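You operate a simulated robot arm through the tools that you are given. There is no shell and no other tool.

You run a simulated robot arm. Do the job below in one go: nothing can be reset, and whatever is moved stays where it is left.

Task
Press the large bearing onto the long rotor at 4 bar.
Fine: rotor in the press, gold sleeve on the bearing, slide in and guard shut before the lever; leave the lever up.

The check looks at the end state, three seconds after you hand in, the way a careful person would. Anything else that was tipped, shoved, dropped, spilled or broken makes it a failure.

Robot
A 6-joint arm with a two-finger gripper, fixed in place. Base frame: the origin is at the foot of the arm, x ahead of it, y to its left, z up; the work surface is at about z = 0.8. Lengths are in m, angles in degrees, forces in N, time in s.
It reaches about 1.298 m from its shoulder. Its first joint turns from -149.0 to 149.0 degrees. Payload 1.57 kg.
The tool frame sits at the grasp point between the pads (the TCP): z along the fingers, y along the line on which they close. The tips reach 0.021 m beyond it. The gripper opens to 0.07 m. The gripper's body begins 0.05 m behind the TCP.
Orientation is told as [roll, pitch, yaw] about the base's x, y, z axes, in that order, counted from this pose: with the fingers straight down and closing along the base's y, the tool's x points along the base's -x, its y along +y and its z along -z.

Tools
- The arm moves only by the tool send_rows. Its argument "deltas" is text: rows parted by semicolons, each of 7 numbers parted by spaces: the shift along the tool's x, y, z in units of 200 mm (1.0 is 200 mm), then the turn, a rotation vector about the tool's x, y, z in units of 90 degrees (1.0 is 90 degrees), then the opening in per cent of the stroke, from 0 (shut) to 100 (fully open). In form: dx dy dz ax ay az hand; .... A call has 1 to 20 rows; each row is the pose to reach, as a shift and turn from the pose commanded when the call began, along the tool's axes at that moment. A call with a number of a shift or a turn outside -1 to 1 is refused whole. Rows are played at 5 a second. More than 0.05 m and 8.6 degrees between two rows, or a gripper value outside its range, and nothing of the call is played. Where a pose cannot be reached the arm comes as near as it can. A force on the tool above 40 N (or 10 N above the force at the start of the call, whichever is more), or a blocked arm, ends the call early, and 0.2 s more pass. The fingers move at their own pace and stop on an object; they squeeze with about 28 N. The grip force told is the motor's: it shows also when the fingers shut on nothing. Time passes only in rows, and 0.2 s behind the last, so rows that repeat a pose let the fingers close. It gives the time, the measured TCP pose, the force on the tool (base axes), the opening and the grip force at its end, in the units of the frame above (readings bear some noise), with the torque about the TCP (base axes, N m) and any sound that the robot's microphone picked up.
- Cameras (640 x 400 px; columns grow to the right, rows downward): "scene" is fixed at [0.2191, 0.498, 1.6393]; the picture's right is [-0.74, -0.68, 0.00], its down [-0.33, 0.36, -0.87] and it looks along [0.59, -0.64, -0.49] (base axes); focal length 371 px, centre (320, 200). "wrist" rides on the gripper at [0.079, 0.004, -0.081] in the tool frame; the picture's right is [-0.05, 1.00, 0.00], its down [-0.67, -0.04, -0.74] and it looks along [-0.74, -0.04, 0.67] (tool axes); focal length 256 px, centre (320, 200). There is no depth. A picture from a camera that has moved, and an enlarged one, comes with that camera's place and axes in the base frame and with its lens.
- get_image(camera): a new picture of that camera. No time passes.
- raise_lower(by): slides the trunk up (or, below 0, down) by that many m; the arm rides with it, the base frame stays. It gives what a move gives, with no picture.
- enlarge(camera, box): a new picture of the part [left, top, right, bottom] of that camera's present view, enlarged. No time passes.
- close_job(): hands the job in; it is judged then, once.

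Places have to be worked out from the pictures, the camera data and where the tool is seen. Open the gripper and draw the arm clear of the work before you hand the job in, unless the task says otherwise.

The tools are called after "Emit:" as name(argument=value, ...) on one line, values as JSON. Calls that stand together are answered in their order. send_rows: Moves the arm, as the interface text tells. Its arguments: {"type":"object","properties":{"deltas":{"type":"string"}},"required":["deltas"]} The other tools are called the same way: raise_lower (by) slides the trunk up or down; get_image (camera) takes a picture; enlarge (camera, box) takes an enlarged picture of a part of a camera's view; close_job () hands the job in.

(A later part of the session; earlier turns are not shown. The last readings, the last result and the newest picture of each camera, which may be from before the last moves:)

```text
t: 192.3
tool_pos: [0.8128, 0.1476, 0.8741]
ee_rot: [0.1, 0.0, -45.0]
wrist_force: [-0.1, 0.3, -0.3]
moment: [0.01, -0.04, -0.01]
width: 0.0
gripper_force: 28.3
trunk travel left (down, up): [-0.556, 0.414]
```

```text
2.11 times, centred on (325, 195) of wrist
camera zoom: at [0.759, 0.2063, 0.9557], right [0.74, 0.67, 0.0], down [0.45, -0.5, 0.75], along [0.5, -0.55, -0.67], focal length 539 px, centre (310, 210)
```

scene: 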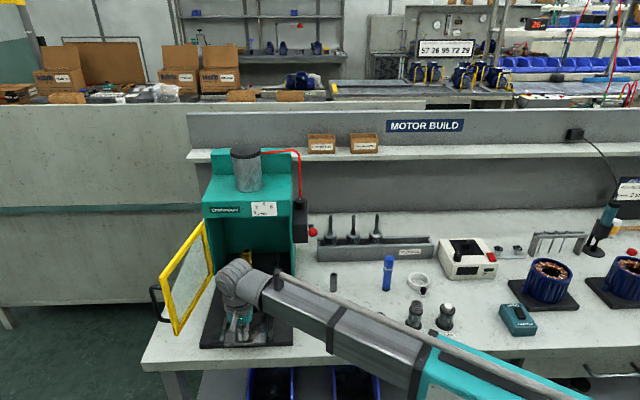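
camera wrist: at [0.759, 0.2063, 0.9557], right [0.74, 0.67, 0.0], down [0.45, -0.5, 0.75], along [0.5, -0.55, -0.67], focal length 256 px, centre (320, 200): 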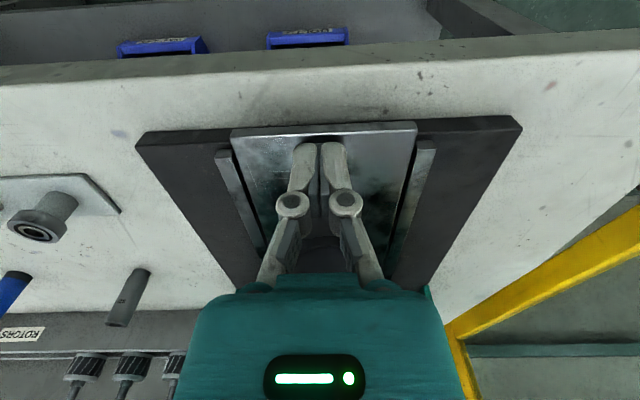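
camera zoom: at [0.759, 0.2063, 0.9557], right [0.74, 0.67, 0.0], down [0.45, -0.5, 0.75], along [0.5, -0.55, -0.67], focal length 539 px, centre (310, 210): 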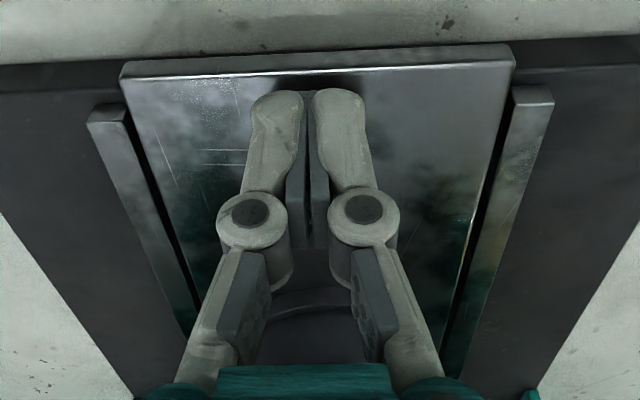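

The slide is moving in with the fingers against the knob. I keep pushing steadily.

Emit:
send_rows(deltas="-0.025 0 0 0 0 0 0; -0.05 0 0 0 0 0 0; -0.075 0 0 0 0 0 0; -0.1 0 0 0 0 0 0; -0.125 0 0 0 0 0 0; -0.15 0 0 0 0 0 0; -0.175 0 0 0 0 0 0; -0.2 0 0 0 0 0 0; -0.225 0 0 0 0 0 0; -0.25 0 0 0 0 0 0")

Emit:
enlarge(camera="scene", box=[195, 230, 305, 355])

Emit:
get_image(camera="wrist")

```text
t: 194.5
tool_pos: [0.8473, 0.1143, 0.875]
ee_rot: [0.0, 0.0, -45.0]
wrist_force: [-1.2, -0.3, -0.2]
moment: [-0.02, 0.0, 0.03]
width: 0.0001
gripper_force: 27.8
trunk travel left (down, up): [-0.556, 0.414]
```

```text
3.20 times, centred on (250, 292) of scene
camera zoom: at [0.2191, 0.498, 1.6393], right [-0.74, -0.68, 0.0], down [-0.33, 0.36, -0.87], along [0.59, -0.64, -0.49], focal length 1188 px, centre (544, -96)
```

zoom: 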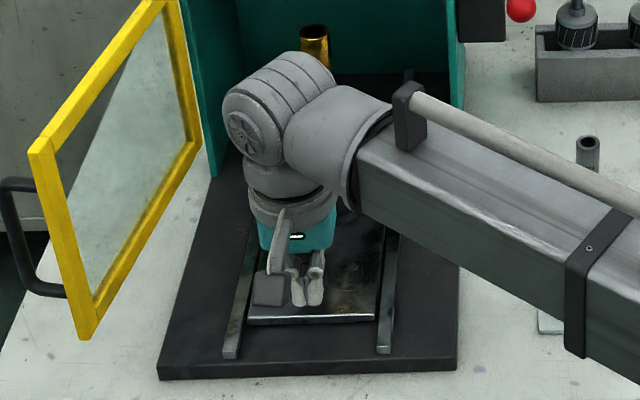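

```text
taken
camera wrist: at [0.7935, 0.1715, 0.9556], right [0.74, 0.67, 0.0], down [0.45, -0.5, 0.75], along [0.5, -0.55, -0.67], focal length 256 px, centre (320, 200)
```

wrist: 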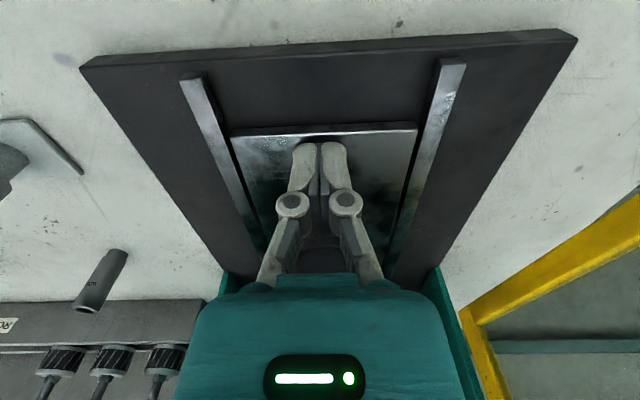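

Smooth so far (TCP s ≈ 0.518). I continue another 50 mm.

Emit:
send_rows(deltas="-0.025 0 0 0 0 0 0; -0.05 0 0 0 0 0 0; -0.075 0 0 0 0 0 0; -0.1 0 0 0 0 0 0; -0.125 0 0 0 0 0 0; -0.15 0 0 0 0 0 0; -0.175 0 0 0 0 0 0; -0.2 0 0 0 0 0 0; -0.225 0 0 0 0 0 0; -0.25 0 0 0 0 0 0")

Emit:
enlarge(camera="scene", box=[195, 200, 305, 355])

Emit:
get_image(camera="wrist")

```text
t: 196.7
tool_pos: [0.8822, 0.0757, 0.8756]
ee_rot: [0.0, 0.0, -45.1]
wrist_force: [0.2, 0.2, 0.0]
moment: [0.0, 0.01, -0.01]
width: 0.0001
gripper_force: 28.4
trunk travel left (down, up): [-0.556, 0.414]
```

```text
2.58 times, centred on (250, 278) of scene
camera zoom: at [0.2191, 0.498, 1.6393], right [-0.74, -0.68, 0.0], down [-0.33, 0.36, -0.87], along [0.59, -0.64, -0.49], focal length 958 px, centre (501, 0)
```

zoom: 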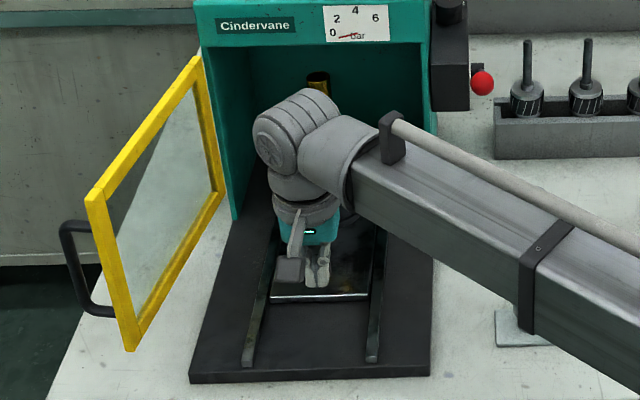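

```text
taken
camera wrist: at [0.8287, 0.1348, 0.9556], right [0.74, 0.67, 0.0], down [0.45, -0.5, 0.75], along [0.5, -0.55, -0.67], focal length 256 px, centre (320, 200)
```

wrist: 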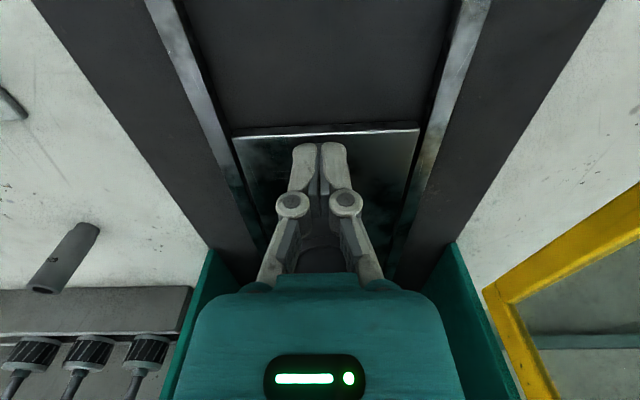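

Good. I continue 40 mm more, watching for the end stop.

Emit:
send_rows(deltas="-0.02 0 0 0 0 0 0; -0.04 0 0 0 0 0 0; -0.06 0 0 0 0 0 0; -0.08 0 0 0 0 0 0; -0.1 0 0 0 0 0 0; -0.12 0 0 0 0 0 0; -0.14 0 0 0 0 0 0; -0.16 0 0 0 0 0 0; -0.18 0 0 0 0 0 0; -0.2 0 0 0 0 0 0")

Emit:
enlarge(camera="scene", box=[195, 200, 305, 355])

Emit:
get_image(camera="wrist")

```text
t: 198.9
tool_pos: [0.9115, 0.0484, 0.8753]
ee_rot: [0.0, -0.1, -45.0]
wrist_force: [0.4, 0.0, -0.3]
moment: [0.01, 0.02, 0.02]
width: 0.0
gripper_force: 28.4
trunk travel left (down, up): [-0.556, 0.414]
```

```text
2.58 times, centred on (250, 278) of scene
camera zoom: at [0.2191, 0.498, 1.6393], right [-0.74, -0.68, 0.0], down [-0.33, 0.36, -0.87], along [0.59, -0.64, -0.49], focal length 958 px, centre (501, 0)
```

zoom: 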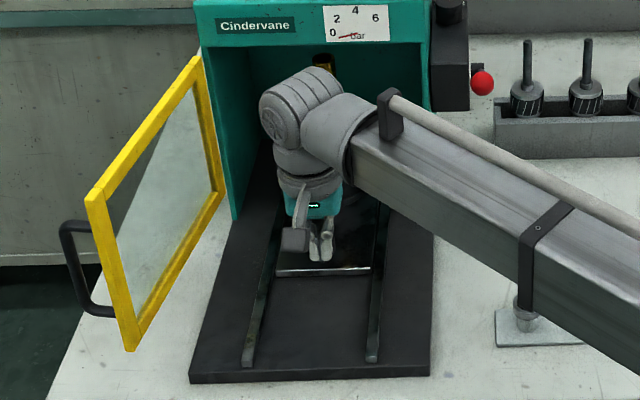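

```text
taken
camera wrist: at [0.8573, 0.1074, 0.9556], right [0.74, 0.67, 0.0], down [0.45, -0.5, 0.75], along [0.5, -0.55, -0.67], focal length 256 px, centre (320, 200)
```

wrist: 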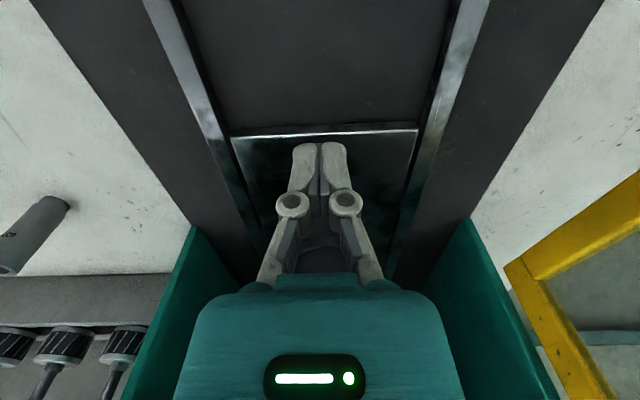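

Nearly in. I continue with small 3 mm rows until the stop is felt.

Emit:
send_rows(deltas="-0.015 0 0 0 0 0 0; -0.03 0 0 0 0 0 0; -0.045 0 0 0 0 0 0; -0.06 0 0 0 0 0 0; -0.075 0 0 0 0 0 0; -0.09 0 0 0 0 0 0; -0.105 0 0 0 0 0 0; -0.12 0 0 0 0 0 0")

Emit:
enlarge(camera="scene", box=[195, 200, 305, 355])

```text
t: 200.7
tool_pos: [0.9271, 0.0326, 0.8747]
ee_rot: [0.0, 0.0, -45.1]
wrist_force: [-0.8, 0.6, 0.9]
moment: [0.02, 0.02, 0.0]
width: 0.0
gripper_force: 29.0
trunk travel left (down, up): [-0.556, 0.414]
```

```text
2.58 times, centred on (250, 278) of scene
camera zoom: at [0.2191, 0.498, 1.6393], right [-0.74, -0.68, 0.0], down [-0.33, 0.36, -0.87], along [0.59, -0.64, -0.49], focal length 958 px, centre (501, 0)
```

zoom: 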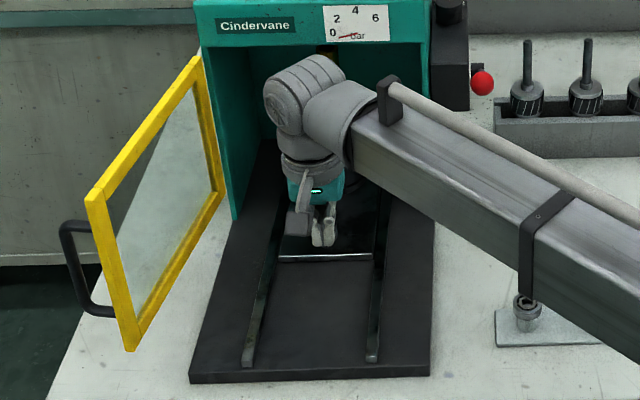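

No stop yet; continue in 2 mm rows.

Emit:
send_rows(deltas="-0.01 0 0 0 0 0 0; -0.02 0 0 0 0 0 0; -0.03 0 0 0 0 0 0; -0.04 0 0 0 0 0 0; -0.05 0 0 0 0 0 0")

Emit:
enlarge(camera="scene", box=[195, 200, 305, 355])

Emit:
get_image(camera="wrist")

```text
t: 201.9
tool_pos: [0.9336, 0.0257, 0.8747]
ee_rot: [0.0, 0.0, -45.0]
wrist_force: [-0.3, -0.5, 0.3]
moment: [0.01, 0.0, 0.0]
width: 0.006
gripper_force: 28.0
trunk travel left (down, up): [-0.556, 0.414]
```

```text
2.58 times, centred on (250, 278) of scene
camera zoom: at [0.2191, 0.498, 1.6393], right [-0.74, -0.68, 0.0], down [-0.33, 0.36, -0.87], along [0.59, -0.64, -0.49], focal length 958 px, centre (501, 0)
```

zoom: 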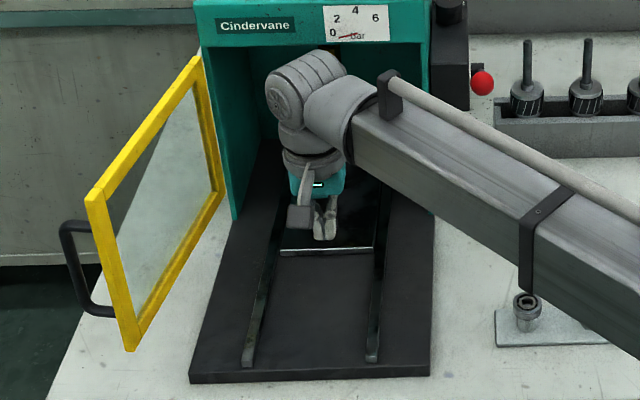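

```text
taken
camera wrist: at [0.8805, 0.0839, 0.9556], right [0.74, 0.67, 0.0], down [0.45, -0.5, 0.75], along [0.5, -0.55, -0.67], focal length 256 px, centre (320, 200)
```

wrist: 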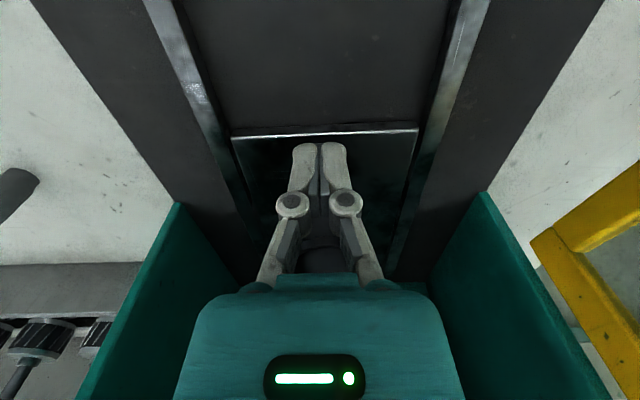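

The finger spread blipped to 6 mm, as at first contact; the slide may be near its stop. I push a few more mm.

Emit:
send_rows(deltas="-0.01 0 0 0 0 0 0; -0.02 0 0 0 0 0 0; -0.03 0 0 0 0 0 0")

Emit:
enlarge(camera="scene", box=[195, 200, 305, 355])

Emit:
enlarge(camera="wrist", box=[220, 110, 420, 290])

```text
t: 202.7
tool_pos: [0.9374, 0.0214, 0.8738]
ee_rot: [0.0, 0.0, -44.9]
wrist_force: [0.5, -0.7, 1.3]
moment: [0.01, 0.03, 0.01]
width: 0.0002
gripper_force: 28.5
trunk travel left (down, up): [-0.556, 0.414]
```

```text
2.58 times, centred on (250, 278) of scene
camera zoom: at [0.2191, 0.498, 1.6393], right [-0.74, -0.68, 0.0], down [-0.33, 0.36, -0.87], along [0.59, -0.64, -0.49], focal length 958 px, centre (501, 0)
```

zoom: 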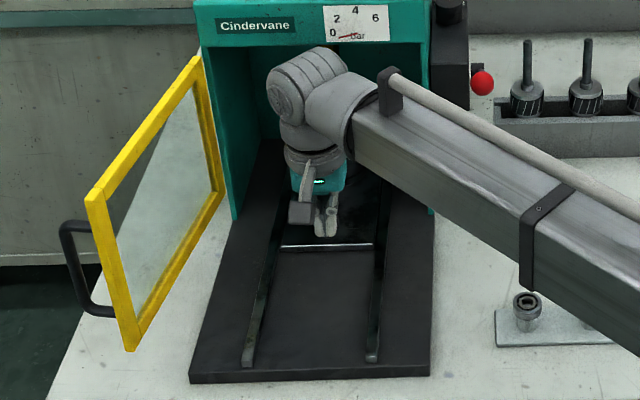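

```text
2.22 times, centred on (320, 200) of wrist
camera zoom: at [0.8841, 0.0795, 0.9556], right [0.74, 0.67, 0.0], down [0.45, -0.5, 0.74], along [0.5, -0.55, -0.67], focal length 569 px, centre (320, 200)
```

zoom: 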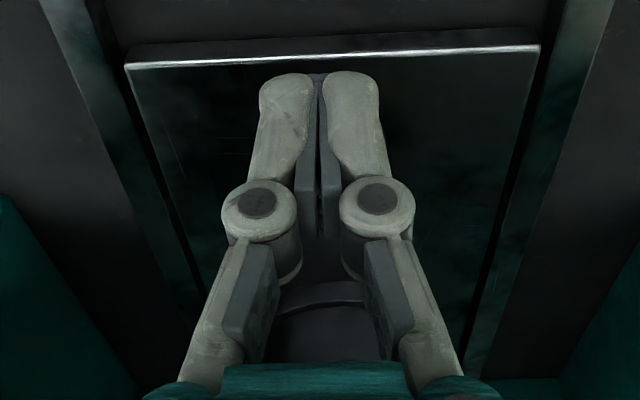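

Still no stop at TCP s ≈ 0.648. I continue carefully, 2 mm at a time, watching wrist clearance to the press head.

Emit:
send_rows(deltas="-0.01 0 0 0 0 0 0; -0.02 0 0 0 0 0 0; -0.02 0 0 0 0 0 0")

Emit:
send_rows(deltas="-0.01 0 0 0 0 0 0; -0.02 0 0 0 0 0 0; -0.02 0 0 0 0 0 0")

Emit:
enlarge(camera="scene", box=[195, 190, 305, 340])

```text
t: 203.5
tool_pos: [0.9386, 0.0203, 0.8744]
ee_rot: [0.0, 0.2, -45.0]
wrist_force: [-23.3, 15.9, -9.7]
moment: [0.22, 0.31, -0.09]
width: 0.0061
gripper_force: 28.9
trunk travel left (down, up): [-0.556, 0.414]
```

```text
t: 203.9
tool_pos: [0.9383, 0.0209, 0.8747]
ee_rot: [-0.1, 0.5, -44.7]
wrist_force: [-5.7, 4.4, -0.8]
moment: [0.14, 0.01, -0.01]
width: 0.0062
gripper_force: 28.7
trunk travel left (down, up): [-0.556, 0.414]
stopped in row 1: the force on the tool passed its limit at 43 N (the readings are from after the stop); the commanded pose is now the measured one
```

```text
2.67 times, centred on (250, 265) of scene
camera zoom: at [0.2191, 0.498, 1.6393], right [-0.74, -0.68, 0.0], down [-0.33, 0.36, -0.87], along [0.59, -0.64, -0.49], focal length 990 px, centre (507, 27)
```

zoom: 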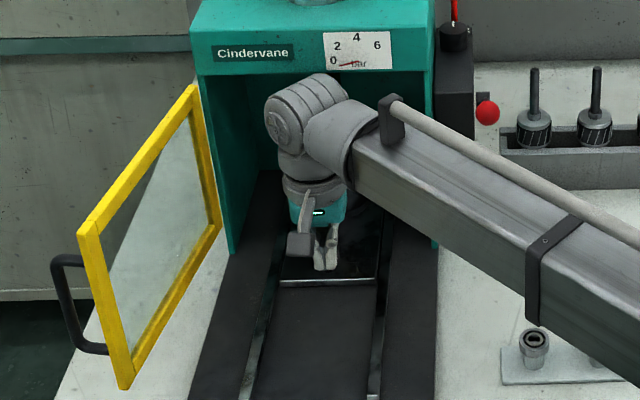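

The slide hit its end stop (43 N at the knob). I back off gently and verify the slide stays in.

Emit:
send_rows(deltas="0.02 0 0 0 0 0 0; 0.05 0 0 0 0 0 0; 0.1 0 0 0 0 0 0; 0.15 0 0 0 0 0 0")

Emit:
get_image(camera="wrist")

Emit:
enlarge(camera="scene", box=[195, 190, 305, 340])

```text
t: 204.9
tool_pos: [0.9182, 0.0398, 0.8746]
ee_rot: [-0.1, 0.4, -44.8]
wrist_force: [-0.2, 0.0, 0.6]
moment: [0.01, -0.03, 0.02]
width: 0.0002
gripper_force: 28.4
trunk travel left (down, up): [-0.556, 0.414]
```

```text
taken
camera wrist: at [0.8653, 0.0988, 0.9563], right [0.74, 0.67, 0.0], down [0.45, -0.5, 0.74], along [0.49, -0.55, -0.67], focal length 256 px, centre (320, 200)
```

wrist: 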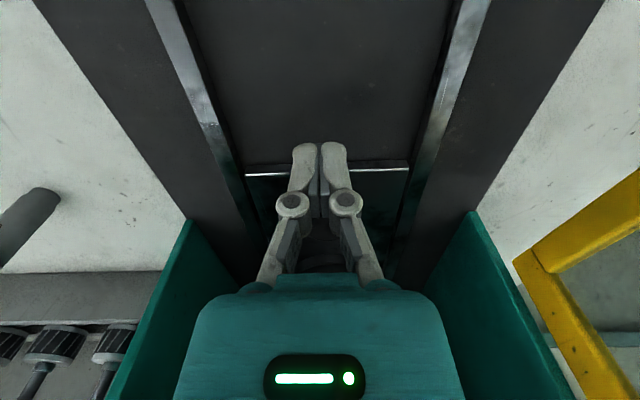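

```text
2.67 times, centred on (250, 265) of scene
camera zoom: at [0.2191, 0.498, 1.6393], right [-0.74, -0.68, 0.0], down [-0.33, 0.36, -0.87], along [0.59, -0.64, -0.49], focal length 990 px, centre (507, 27)
```

zoom: 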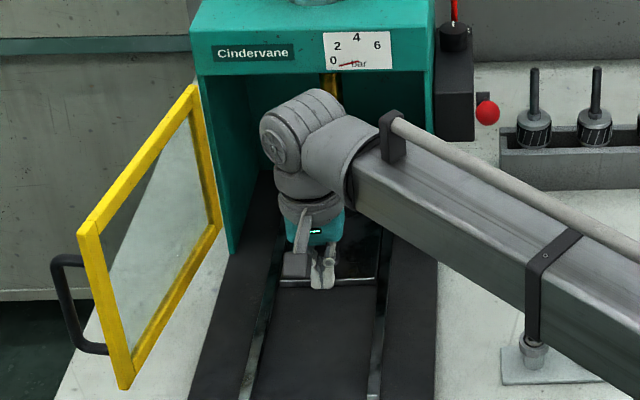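

The slide stayed in. I back away from the press front and raise, then look at the guard closely.

Emit:
send_rows(deltas="0.2 0 0 0 0 0 0; 0.4 0 0 0 0 0 0; 0.6 0 0 0 0 0 0; 0.75 0 0 0 0 0 0")

Emit:
raise_lower(by=0.33)

Emit:
get_image(camera="wrist")

Emit:
enlarge(camera="scene", box=[140, 140, 310, 350])

```text
t: 205.9
tool_pos: [0.8095, 0.1468, 0.8743]
ee_rot: [-0.1, 0.4, -44.9]
wrist_force: [0.5, 0.3, -1.0]
moment: [0.01, 0.01, -0.05]
width: 0.0001
gripper_force: 28.6
trunk travel left (down, up): [-0.556, 0.414]
```

```text
t: 209.2
tool_pos: [0.8105, 0.1475, 1.2056]
ee_rot: [-0.1, 0.4, -44.9]
wrist_force: [-0.3, 0.0, 0.7]
moment: [0.02, 0.04, 0.01]
width: 0.0001
gripper_force: 28.7
trunk travel left (down, up): [-0.886, 0.084]
```

```text
taken
camera wrist: at [0.7578, 0.2047, 1.2862], right [0.74, 0.67, 0.0], down [0.45, -0.5, 0.74], along [0.49, -0.55, -0.67], focal length 256 px, centre (320, 200)
```

wrist: 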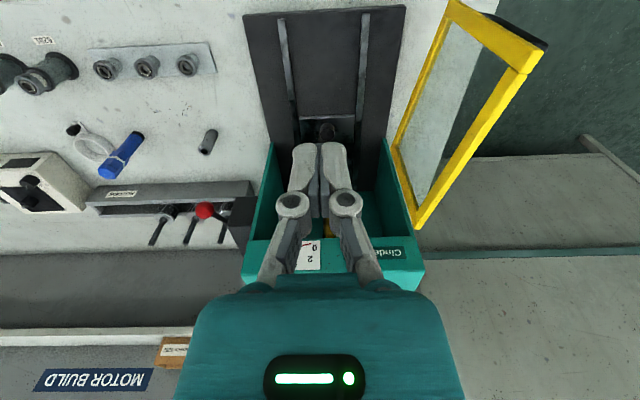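

```text
1.90 times, centred on (225, 245) of scene
camera zoom: at [0.2191, 0.498, 1.6393], right [-0.74, -0.68, 0.0], down [-0.33, 0.36, -0.87], along [0.59, -0.64, -0.49], focal length 707 px, centre (501, 114)
```

zoom: 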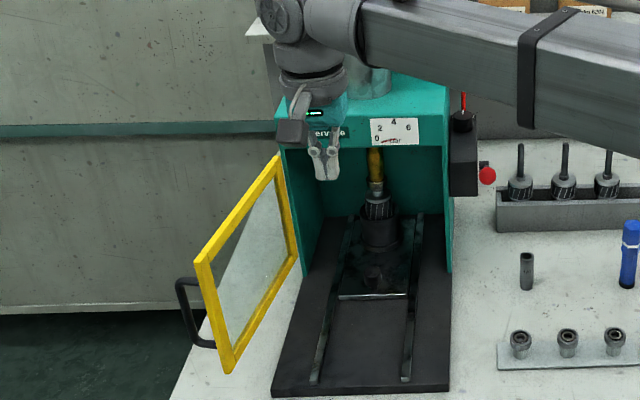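

The rotor with bearing and sleeve is under the ram. I triangulate the guard's free top corner at (0.937, 0.263, 1.064); I go over it at height to its outer (left) side, ready to swing it shut with the fingertips on its top bar.

Emit:
send_rows(deltas="-0.05 0.2 0 0 0 0 0; -0.1 0.4 0 0 0 0 0; -0.18 0.6 0 0 0 0 0; -0.26 0.8 0 0 0 0 0; -0.33 1.0 0 0 0 0 0; -0.33 1.0 0 0 0 0 0")

Emit:
send_rows(deltas="0 0.05 0 0 0 0 0; 0 0.06 0 0 0 0 0")

Emit:
get_image(camera="wrist")

Emit:
enlarge(camera="scene", box=[130, 120, 310, 350])

```text
t: 210.6
tool_pos: [0.9978, 0.2392, 1.2039]
ee_rot: [-0.1, 0.5, -44.8]
wrist_force: [-0.8, 0.4, -0.5]
moment: [-0.03, -0.02, 0.01]
width: 0.0
gripper_force: 29.0
trunk travel left (down, up): [-0.886, 0.084]
```

```text
t: 211.2
tool_pos: [1.0076, 0.2503, 1.2037]
ee_rot: [-0.1, 0.4, -44.9]
wrist_force: [0.1, -0.2, 0.7]
moment: [0.03, 0.0, 0.01]
width: 0.0
gripper_force: 28.9
trunk travel left (down, up): [-0.886, 0.084]
```

```text
taken
camera wrist: at [0.9538, 0.3077, 1.2862], right [0.74, 0.67, 0.0], down [0.45, -0.5, 0.74], along [0.49, -0.55, -0.67], focal length 256 px, centre (320, 200)
```

wrist: 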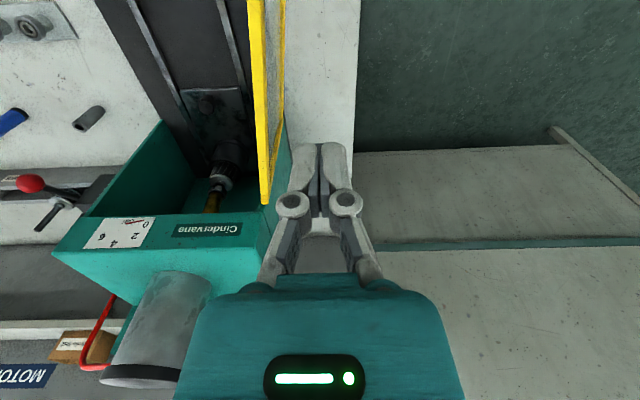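

```text
1.74 times, centred on (220, 235) of scene
camera zoom: at [0.2191, 0.498, 1.6393], right [-0.74, -0.68, 0.0], down [-0.33, 0.36, -0.87], along [0.59, -0.64, -0.49], focal length 645 px, centre (494, 139)
```

zoom: 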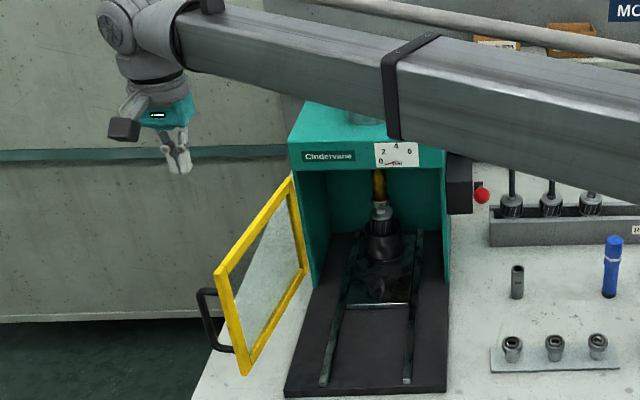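

I am on the outer side of the guard with ~5 cm to spare. I lower so the fingertips reach just below the guard's top bar.

Emit:
raise_lower(by=-0.136)

Emit:
get_image(camera="wrist")

Emit:
enlarge(camera="scene", box=[130, 140, 310, 350])

```text
t: 212.8
tool_pos: [1.0064, 0.2499, 1.0681]
ee_rot: [-0.1, 0.5, -44.9]
wrist_force: [-0.2, -0.8, 0.3]
moment: [0.03, 0.0, -0.01]
width: 0.0004
gripper_force: 28.5
trunk travel left (down, up): [-0.75, 0.22]
```

```text
taken
camera wrist: at [0.9537, 0.3075, 1.1503], right [0.74, 0.67, 0.0], down [0.45, -0.5, 0.74], along [0.49, -0.55, -0.67], focal length 256 px, centre (320, 200)
```

wrist: 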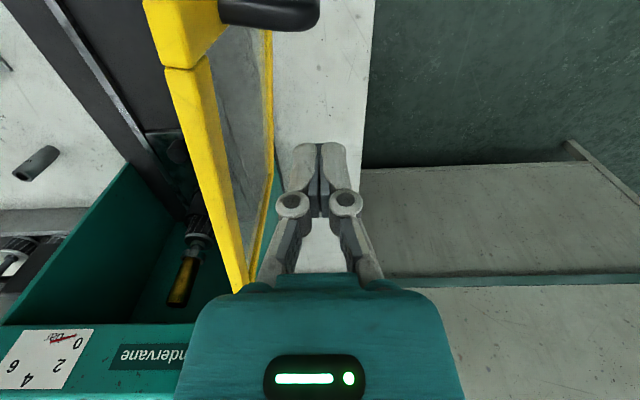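

```text
1.90 times, centred on (220, 245) of scene
camera zoom: at [0.2191, 0.498, 1.6393], right [-0.74, -0.68, 0.0], down [-0.33, 0.36, -0.87], along [0.59, -0.64, -0.49], focal length 707 px, centre (510, 114)
```

zoom: 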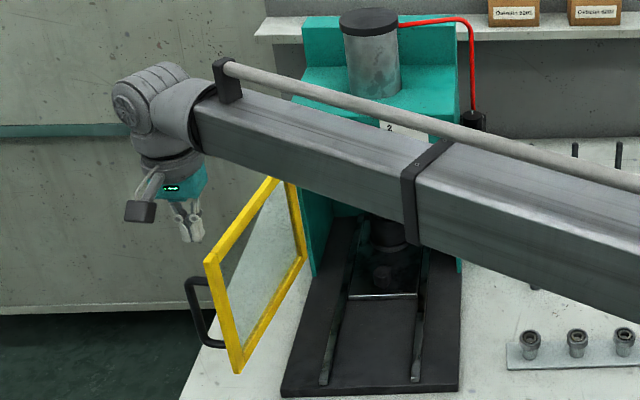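

Fingertips are beside the guard's top bar on its outside. I begin swinging it closed along the computed arc.

Emit:
send_rows(deltas="0.004 -0.08 0 0 0 0 0; 0.008 -0.166 0 0 0 0 0; 0.02 -0.215 0 0 0 0 0; 0.0315 -0.264 0 0 0 0 0; 0.038 -0.304 0 0 0 0 0; 0.043 -0.344 0 0 0 0 0; 0.046 -0.385 0 0 0 0 0; 0.0475 -0.425 0 0 0 0 0; 0.0465 -0.466 0 0 0 0 0; 0.0445 -0.506 0 0 0 0 0")

Emit:
get_image(camera="wrist")

Emit:
enlarge(camera="scene", box=[130, 140, 310, 350])

```text
t: 215.0
tool_pos: [0.9301, 0.1847, 1.069]
ee_rot: [0.0, 0.4, -44.9]
wrist_force: [0.5, 0.6, 0.5]
moment: [0.0, -0.02, -0.01]
width: 0.0
gripper_force: 28.2
trunk travel left (down, up): [-0.75, 0.22]
```

```text
taken
camera wrist: at [0.8767, 0.2419, 1.1503], right [0.74, 0.67, 0.0], down [0.45, -0.5, 0.74], along [0.49, -0.55, -0.67], focal length 256 px, centre (320, 200)
```

wrist: 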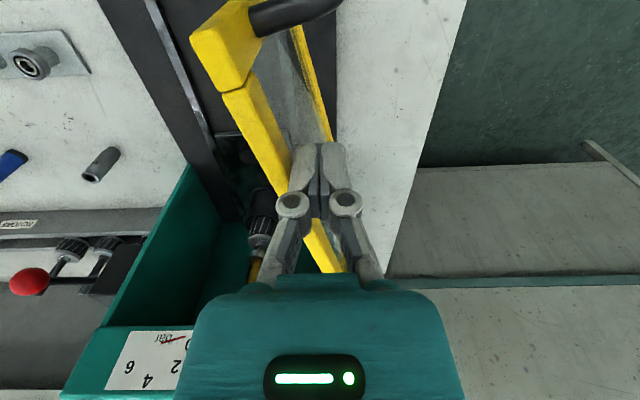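

```text
1.90 times, centred on (220, 245) of scene
camera zoom: at [0.2191, 0.498, 1.6393], right [-0.74, -0.68, 0.0], down [-0.33, 0.36, -0.87], along [0.59, -0.64, -0.49], focal length 707 px, centre (510, 114)
```

zoom: 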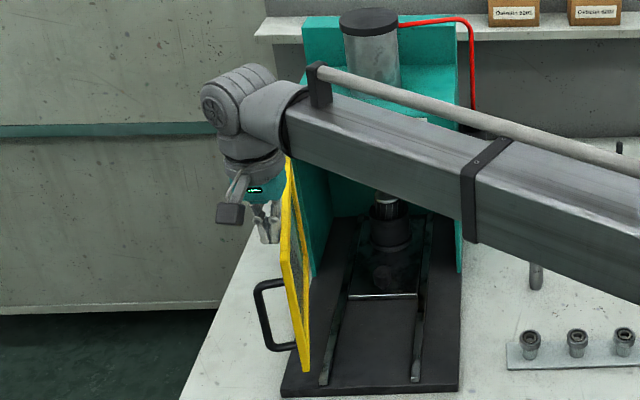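

The guard follows nicely (about 80° open). I continue the arc.

Emit:
send_rows(deltas="-0.0095 -0.0805 0 0 0 0 0; -0.0265 -0.16 0 0 0 0 0; -0.05 -0.2375 0 0 0 0 0; -0.0805 -0.3125 0 0 0 0 0; -0.117 -0.385 0 0 0 0 0; -0.16 -0.4535 0 0 0 0 0; -0.209 -0.5185 0 0 0 0 0; -0.263 -0.5785 0 0 0 0 0")

Emit:
get_image(camera="wrist")

Emit:
enlarge(camera="scene", box=[160, 140, 320, 350])

```text
t: 216.8
tool_pos: [0.885, 0.0661, 1.0683]
ee_rot: [0.0, 0.5, -44.9]
wrist_force: [-0.2, 0.5, 0.5]
moment: [0.03, -0.01, -0.02]
width: 0.0001
gripper_force: 28.3
trunk travel left (down, up): [-0.75, 0.22]
```

```text
taken
camera wrist: at [0.8315, 0.124, 1.1503], right [0.74, 0.67, 0.0], down [0.45, -0.5, 0.74], along [0.49, -0.55, -0.67], focal length 256 px, centre (320, 200)
```

wrist: 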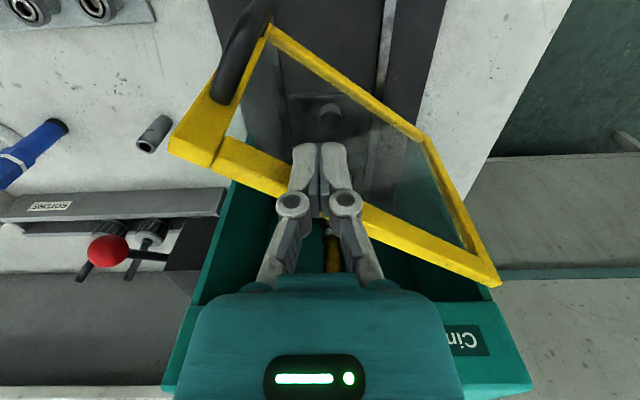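

```text
1.90 times, centred on (240, 245) of scene
camera zoom: at [0.2191, 0.498, 1.6393], right [-0.74, -0.68, 0.0], down [-0.33, 0.36, -0.87], along [0.59, -0.64, -0.49], focal length 707 px, centre (472, 114)
```

zoom: 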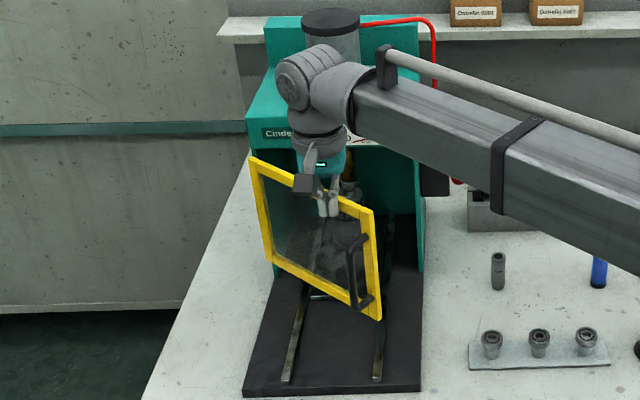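

Continuing: about 40° to go, moving slowly past the slide knob.

Emit:
send_rows(deltas="-0.03 -0.028 0 0 0 0 0; -0.0595 -0.056 0 0 0 0 0; -0.091 -0.081 0 0 0 0 0; -0.123 -0.1055 0 0 0 0 0; -0.157 -0.128 0 0 0 0 0; -0.191 -0.15 0 0 0 0 0; -0.227 -0.169 0 0 0 0 0; -0.2625 -0.1875 0 0 0 0 0")

Emit:
get_image(camera="wrist")

Emit:
enlarge(camera="scene", box=[160, 140, 320, 350])

```text
t: 218.6
tool_pos: [0.895, 0.0018, 1.0686]
ee_rot: [-0.1, 0.4, -44.9]
wrist_force: [-0.4, 0.0, 0.3]
moment: [0.0, 0.02, 0.01]
width: 0.0002
gripper_force: 29.4
trunk travel left (down, up): [-0.75, 0.22]
```

```text
taken
camera wrist: at [0.8429, 0.0592, 1.1502], right [0.74, 0.67, 0.0], down [0.45, -0.5, 0.74], along [0.49, -0.55, -0.67], focal length 256 px, centre (320, 200)
```

wrist: 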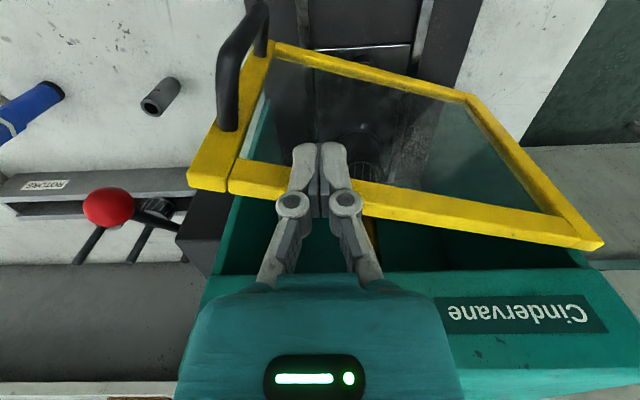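

```text
1.90 times, centred on (240, 245) of scene
camera zoom: at [0.2191, 0.498, 1.6393], right [-0.74, -0.68, 0.0], down [-0.33, 0.36, -0.87], along [0.59, -0.64, -0.49], focal length 707 px, centre (472, 114)
```

zoom: 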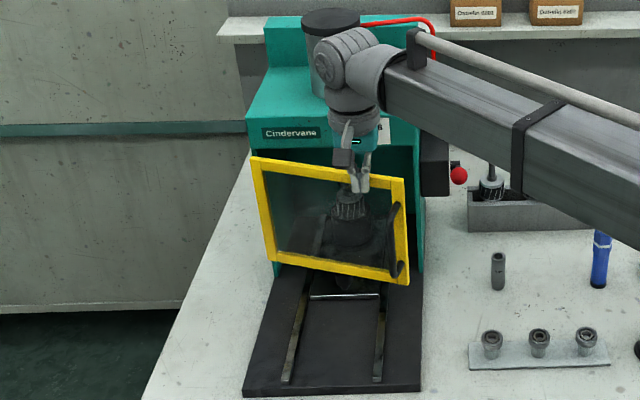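

About 20° left and still force-free. I do the final closing in smaller steps, watching for the closed stop.

Emit:
send_rows(deltas="-0.037 -0.016 0 0 0 0 0; -0.0745 -0.032 0 0 0 0 0; -0.113 -0.045 0 0 0 0 0; -0.152 -0.0575 0 0 0 0 0; -0.192 -0.067 0 0 0 0 0")

Emit:
get_image(camera="wrist")

Emit:
enlarge(camera="scene", box=[180, 130, 320, 310])

```text
t: 219.8
tool_pos: [0.9102, -0.0313, 1.0682]
ee_rot: [-0.1, 0.7, -44.9]
wrist_force: [-23.9, 21.7, -16.8]
moment: [-0.56, -1.14, -0.66]
width: 0.0003
gripper_force: 28.9
trunk travel left (down, up): [-0.75, 0.22]
```

```text
taken
camera wrist: at [0.8576, 0.0269, 1.151], right [0.74, 0.67, 0.0], down [0.45, -0.5, 0.74], along [0.49, -0.55, -0.68], focal length 256 px, centre (320, 200)
```

wrist: 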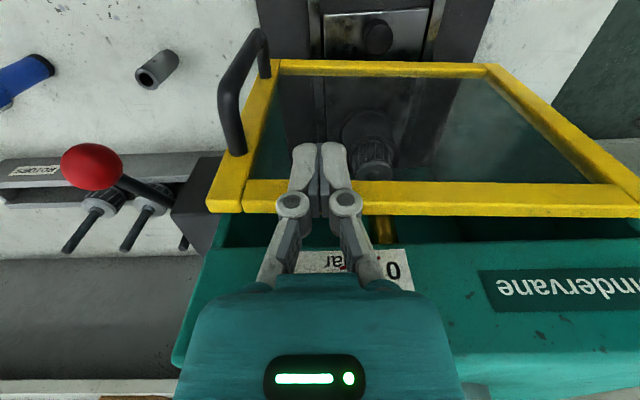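

```text
2.22 times, centred on (250, 220) of scene
camera zoom: at [0.2191, 0.498, 1.6393], right [-0.74, -0.68, 0.0], down [-0.33, 0.36, -0.87], along [0.59, -0.64, -0.49], focal length 825 px, centre (476, 156)
```

zoom: 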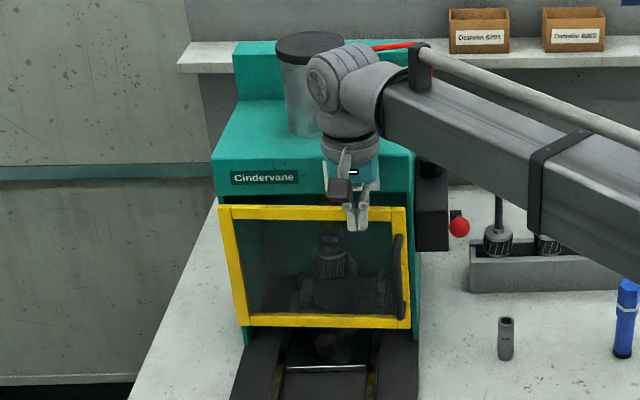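

The force line of action (z ≈ 1.12, ahead of the TCP) shows the hand's rear housing is touching the press head, not the guard. I back off right away and check the guard.

Emit:
send_rows(deltas="0.03 0 0 0 0 0 0; 0.1 0 0 0 0 0 0; 0.2 0 0 0 0 0 0; 0.3 0 0 0 0 0 0")

Emit:
get_image(camera="wrist")

Emit:
enlarge(camera="scene", box=[180, 130, 320, 310])

```text
t: 220.8
tool_pos: [0.8693, 0.0064, 1.0683]
ee_rot: [-0.1, 0.4, -44.9]
wrist_force: [-0.7, -0.8, 0.5]
moment: [0.0, 0.0, 0.01]
width: 0.0
gripper_force: 28.7
trunk travel left (down, up): [-0.75, 0.22]
```

```text
taken
camera wrist: at [0.8166, 0.0651, 1.1504], right [0.74, 0.67, 0.0], down [0.45, -0.5, 0.74], along [0.49, -0.55, -0.67], focal length 256 px, centre (320, 200)
```

wrist: 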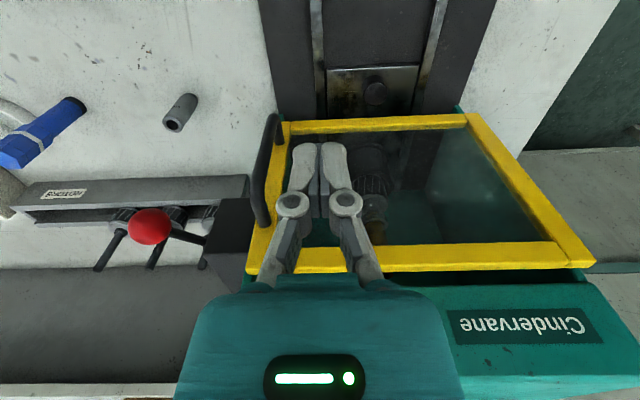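

```text
2.22 times, centred on (250, 220) of scene
camera zoom: at [0.2191, 0.498, 1.6393], right [-0.74, -0.68, 0.0], down [-0.33, 0.36, -0.87], along [0.59, -0.64, -0.49], focal length 825 px, centre (476, 156)
```

zoom: 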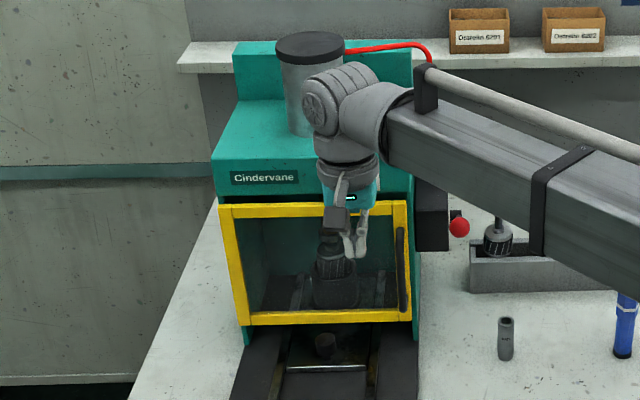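

The guard looks almost or fully shut. I zoom to check the gap at its free edge.

Emit:
enlarge(camera="scene", box=[225, 205, 285, 285])

Emit:
enlarge(camera="wrist", box=[220, 100, 620, 300])

```text
5.00 times, centred on (255, 245) of scene
camera zoom: at [0.2191, 0.498, 1.6393], right [-0.74, -0.68, 0.0], down [-0.33, 0.36, -0.87], along [0.59, -0.64, -0.49], focal length 1856 px, centre (645, -25)
```

zoom: 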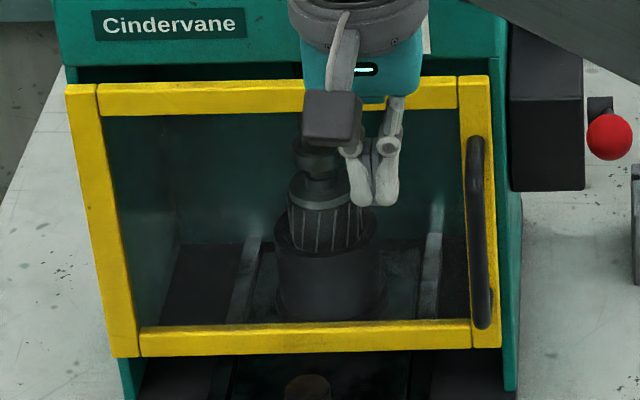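

```text
1.60 times, centred on (420, 200) of wrist
camera zoom: at [0.8166, 0.0651, 1.1504], right [0.74, 0.67, 0.0], down [0.45, -0.5, 0.74], along [0.49, -0.55, -0.67], focal length 410 px, centre (160, 200)
```

zoom: 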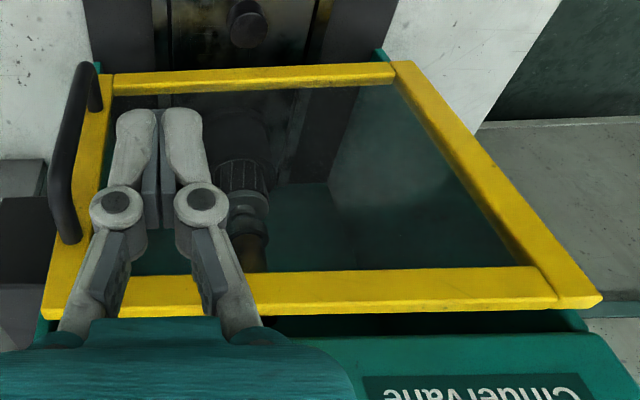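

The guard's top bar ends project exactly where a closed guard should be (within ~1°), so it is shut. Next the lever: ball at about (0.825, -0.130, 1.040). I back off, raise, and move right to in front of the lever.

Emit:
send_rows(deltas="0.15 0 0 0 0 0 0; 0.25 0 0 0 0 0 0; 0.25 0 0 0 0 0 0")

Emit:
raise_lower(by=0.1)

Emit:
send_rows(deltas="0 -0.2 0 0 0 0 60; 0 -0.4 0 0 0 0 60; 0 -0.6 0 0 0 0 60; 0 -0.64 0 0 0 0 60")

Emit:
get_image(camera="wrist")

Emit:
enlarge(camera="scene", box=[220, 130, 340, 300])

```text
t: 221.6
tool_pos: [0.8338, 0.043, 1.068]
ee_rot: [0.0, 0.4, -44.9]
wrist_force: [-0.6, -0.6, 0.3]
moment: [0.05, -0.02, -0.01]
width: 0.0
gripper_force: 28.9
trunk travel left (down, up): [-0.75, 0.22]
```

```text
t: 222.9
tool_pos: [0.8336, 0.0431, 1.1679]
ee_rot: [0.0, 0.3, -44.9]
wrist_force: [-0.6, 0.0, 0.3]
moment: [0.0, -0.01, -0.02]
width: 0.0
gripper_force: 28.6
trunk travel left (down, up): [-0.85, 0.12]
```

```text
t: 223.9
tool_pos: [0.7422, -0.0486, 1.1689]
ee_rot: [-0.1, 0.4, -44.9]
wrist_force: [0.3, -0.2, 0.1]
moment: [0.01, -0.01, -0.02]
width: 0.042
gripper_force: 0.1
trunk travel left (down, up): [-0.85, 0.12]
```

```text
taken
camera wrist: at [0.6893, 0.0102, 1.2503], right [0.74, 0.67, 0.0], down [0.45, -0.5, 0.74], along [0.49, -0.55, -0.67], focal length 256 px, centre (320, 200)
```

wrist: 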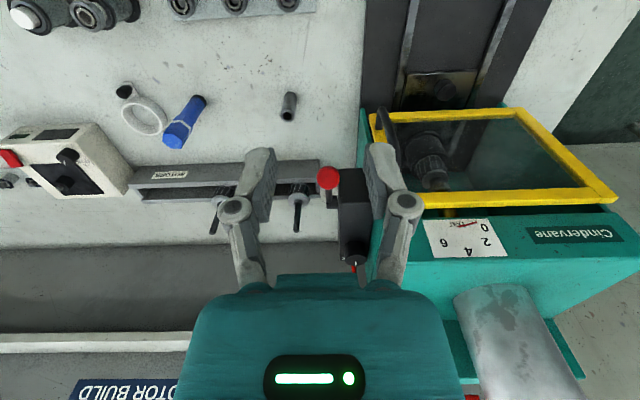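

```text
2.35 times, centred on (280, 215) of scene
camera zoom: at [0.2191, 0.498, 1.6393], right [-0.74, -0.68, 0.0], down [-0.33, 0.36, -0.87], along [0.59, -0.64, -0.49], focal length 873 px, centre (414, 165)
```

zoom: 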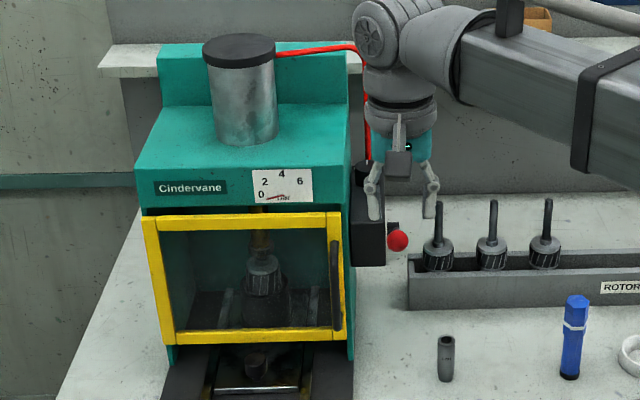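

Guard clearly shut. I now tilt the tool 30° (fingers pointing down and into the press direction) so the hand leans away from the lever box; first one small step to confirm direction.

Emit:
send_rows(deltas="0 0 0 0 -0.0833 0 60; 0 0 0 0 -0.0833 0 60")

Emit:
get_image(camera="wrist")

```text
t: 224.5
tool_pos: [0.7431, -0.047, 1.17]
ee_rot: [-0.1, -7.1, -44.9]
wrist_force: [-0.9, 0.9, 1.0]
moment: [-0.01, 0.02, -0.02]
width: 0.042
gripper_force: 0.1
trunk travel left (down, up): [-0.85, 0.12]
```

```text
taken
camera wrist: at [0.6827, 0.0176, 1.2406], right [0.74, 0.67, 0.0], down [0.38, -0.43, 0.82], along [0.55, -0.61, -0.57], focal length 256 px, centre (320, 200)
```

wrist: 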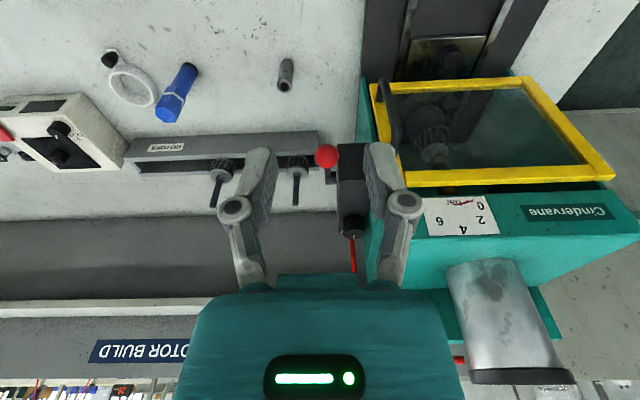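

Correct direction. I complete the tilt to about 30°.

Emit:
send_rows(deltas="0 0 0 0 -0.0833 0 60; 0 0 0 0 -0.1667 0 60; 0 0 0 0 -0.25 0 60; 0 0 0 0 -0.25 0 60")

Emit:
get_image(camera="wrist")

Emit:
enlarge(camera="scene", box=[240, 130, 400, 270])

```text
t: 225.5
tool_pos: [0.7447, -0.0477, 1.1927]
ee_rot: [-0.2, -29.7, -44.9]
wrist_force: [0.2, 0.3, -0.8]
moment: [0.0, 0.02, -0.02]
width: 0.042
gripper_force: 0.0
out of reach, approached as far as the arm can: row 1, 2, 3, 4
trunk travel left (down, up): [-0.85, 0.12]
```

```text
taken
camera wrist: at [0.6694, 0.032, 1.2242], right [0.74, 0.67, 0.02], down [0.13, -0.17, 0.98], along [0.66, -0.72, -0.21], focal length 256 px, centre (320, 200)
```

wrist: 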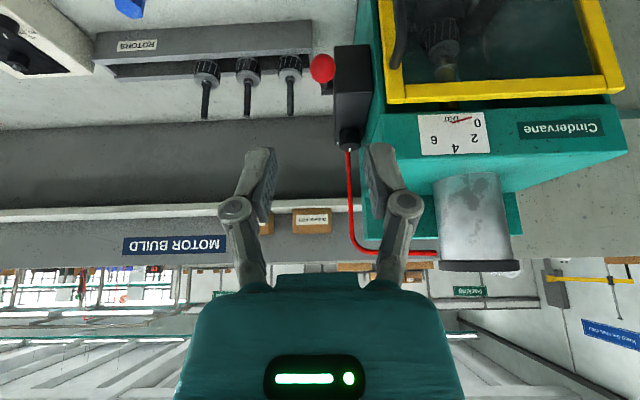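

```text
2.86 times, centred on (320, 200) of scene
camera zoom: at [0.2191, 0.498, 1.6393], right [-0.74, -0.68, 0.0], down [-0.33, 0.36, -0.87], along [0.59, -0.64, -0.49], focal length 1060 px, centre (320, 200)
```

zoom: 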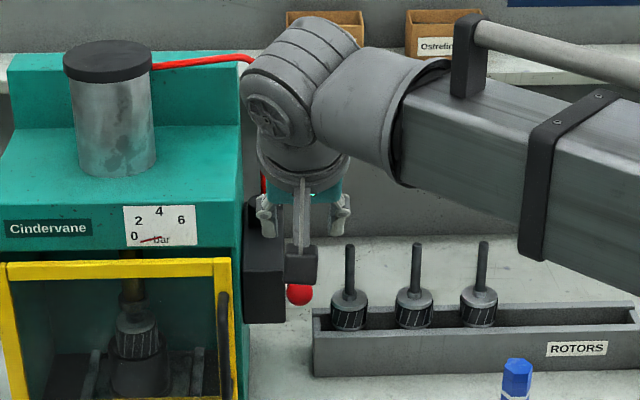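

Tilt is set and the ball is centred in view (col 322). I move horizontally until the TCP is above the ball, then look.

Emit:
send_rows(deltas="-0.1247 -0.003 0.072 0 0 0 60; -0.2494 -0.006 0.144 0 0 0 60; -0.3741 -0.01 0.216 0 0 0 60; -0.4988 -0.01 0.288 0 0 0 60; -0.4988 -0.01 0.288 0 0 0 60")

Emit:
get_image(camera="wrist")

Emit:
enlarge(camera="scene", box=[250, 140, 370, 260])

```text
t: 226.7
tool_pos: [0.8227, -0.1297, 1.1933]
ee_rot: [-0.2, -29.6, -44.8]
wrist_force: [-0.1, -0.3, -0.4]
moment: [-0.02, -0.02, -0.01]
width: 0.0417
gripper_force: 0.0
trunk travel left (down, up): [-0.85, 0.12]
```

```text
taken
camera wrist: at [0.7481, -0.0507, 1.2243], right [0.74, 0.67, 0.02], down [0.13, -0.17, 0.98], along [0.66, -0.72, -0.21], focal length 256 px, centre (320, 200)
```

wrist: 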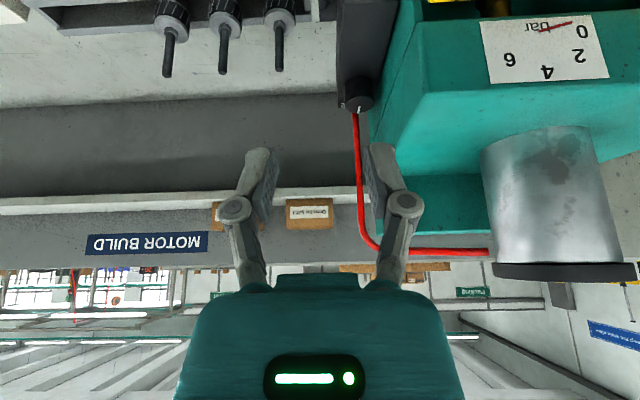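

```text
3.33 times, centred on (310, 200) of scene
camera zoom: at [0.2191, 0.498, 1.6393], right [-0.74, -0.68, 0.0], down [-0.33, 0.36, -0.87], along [0.59, -0.64, -0.49], focal length 1237 px, centre (353, 200)
```

zoom: 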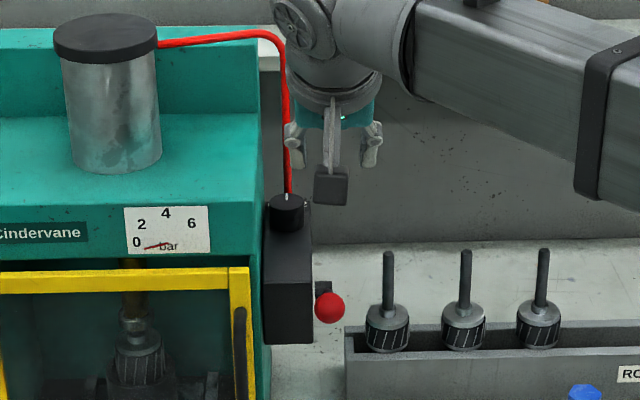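

The ball lies straight below the TCP in the scene projection. I lower most of the way and check.

Emit:
raise_lower(by=-0.1)

Emit:
get_image(camera="wrist")

Emit:
enlarge(camera="scene", box=[270, 170, 350, 260])

```text
t: 228.1
tool_pos: [0.823, -0.1302, 1.094]
ee_rot: [-0.2, -29.6, -44.8]
wrist_force: [-0.1, -0.1, 0.2]
moment: [0.01, -0.02, 0.02]
width: 0.042
gripper_force: 0.0
trunk travel left (down, up): [-0.75, 0.22]
```

```text
taken
camera wrist: at [0.7481, -0.0504, 1.1243], right [0.74, 0.67, 0.02], down [0.13, -0.17, 0.98], along [0.66, -0.72, -0.21], focal length 256 px, centre (320, 200)
```

wrist: 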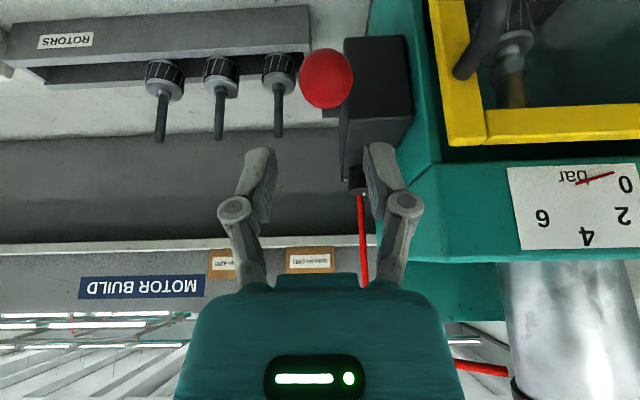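

```text
4.44 times, centred on (310, 215) of scene
camera zoom: at [0.2191, 0.498, 1.6393], right [-0.74, -0.68, 0.0], down [-0.33, 0.36, -0.87], along [0.59, -0.64, -0.49], focal length 1649 px, centre (364, 133)
```

zoom: 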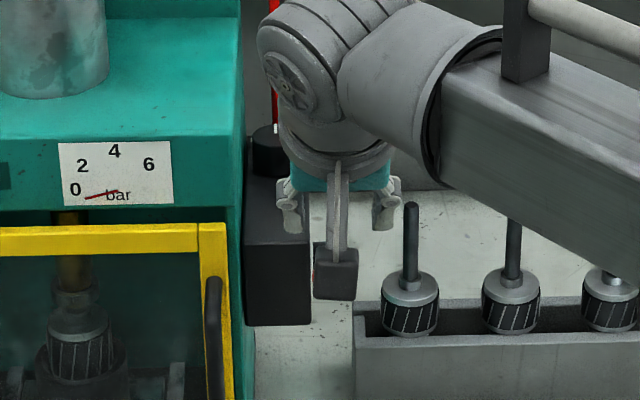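

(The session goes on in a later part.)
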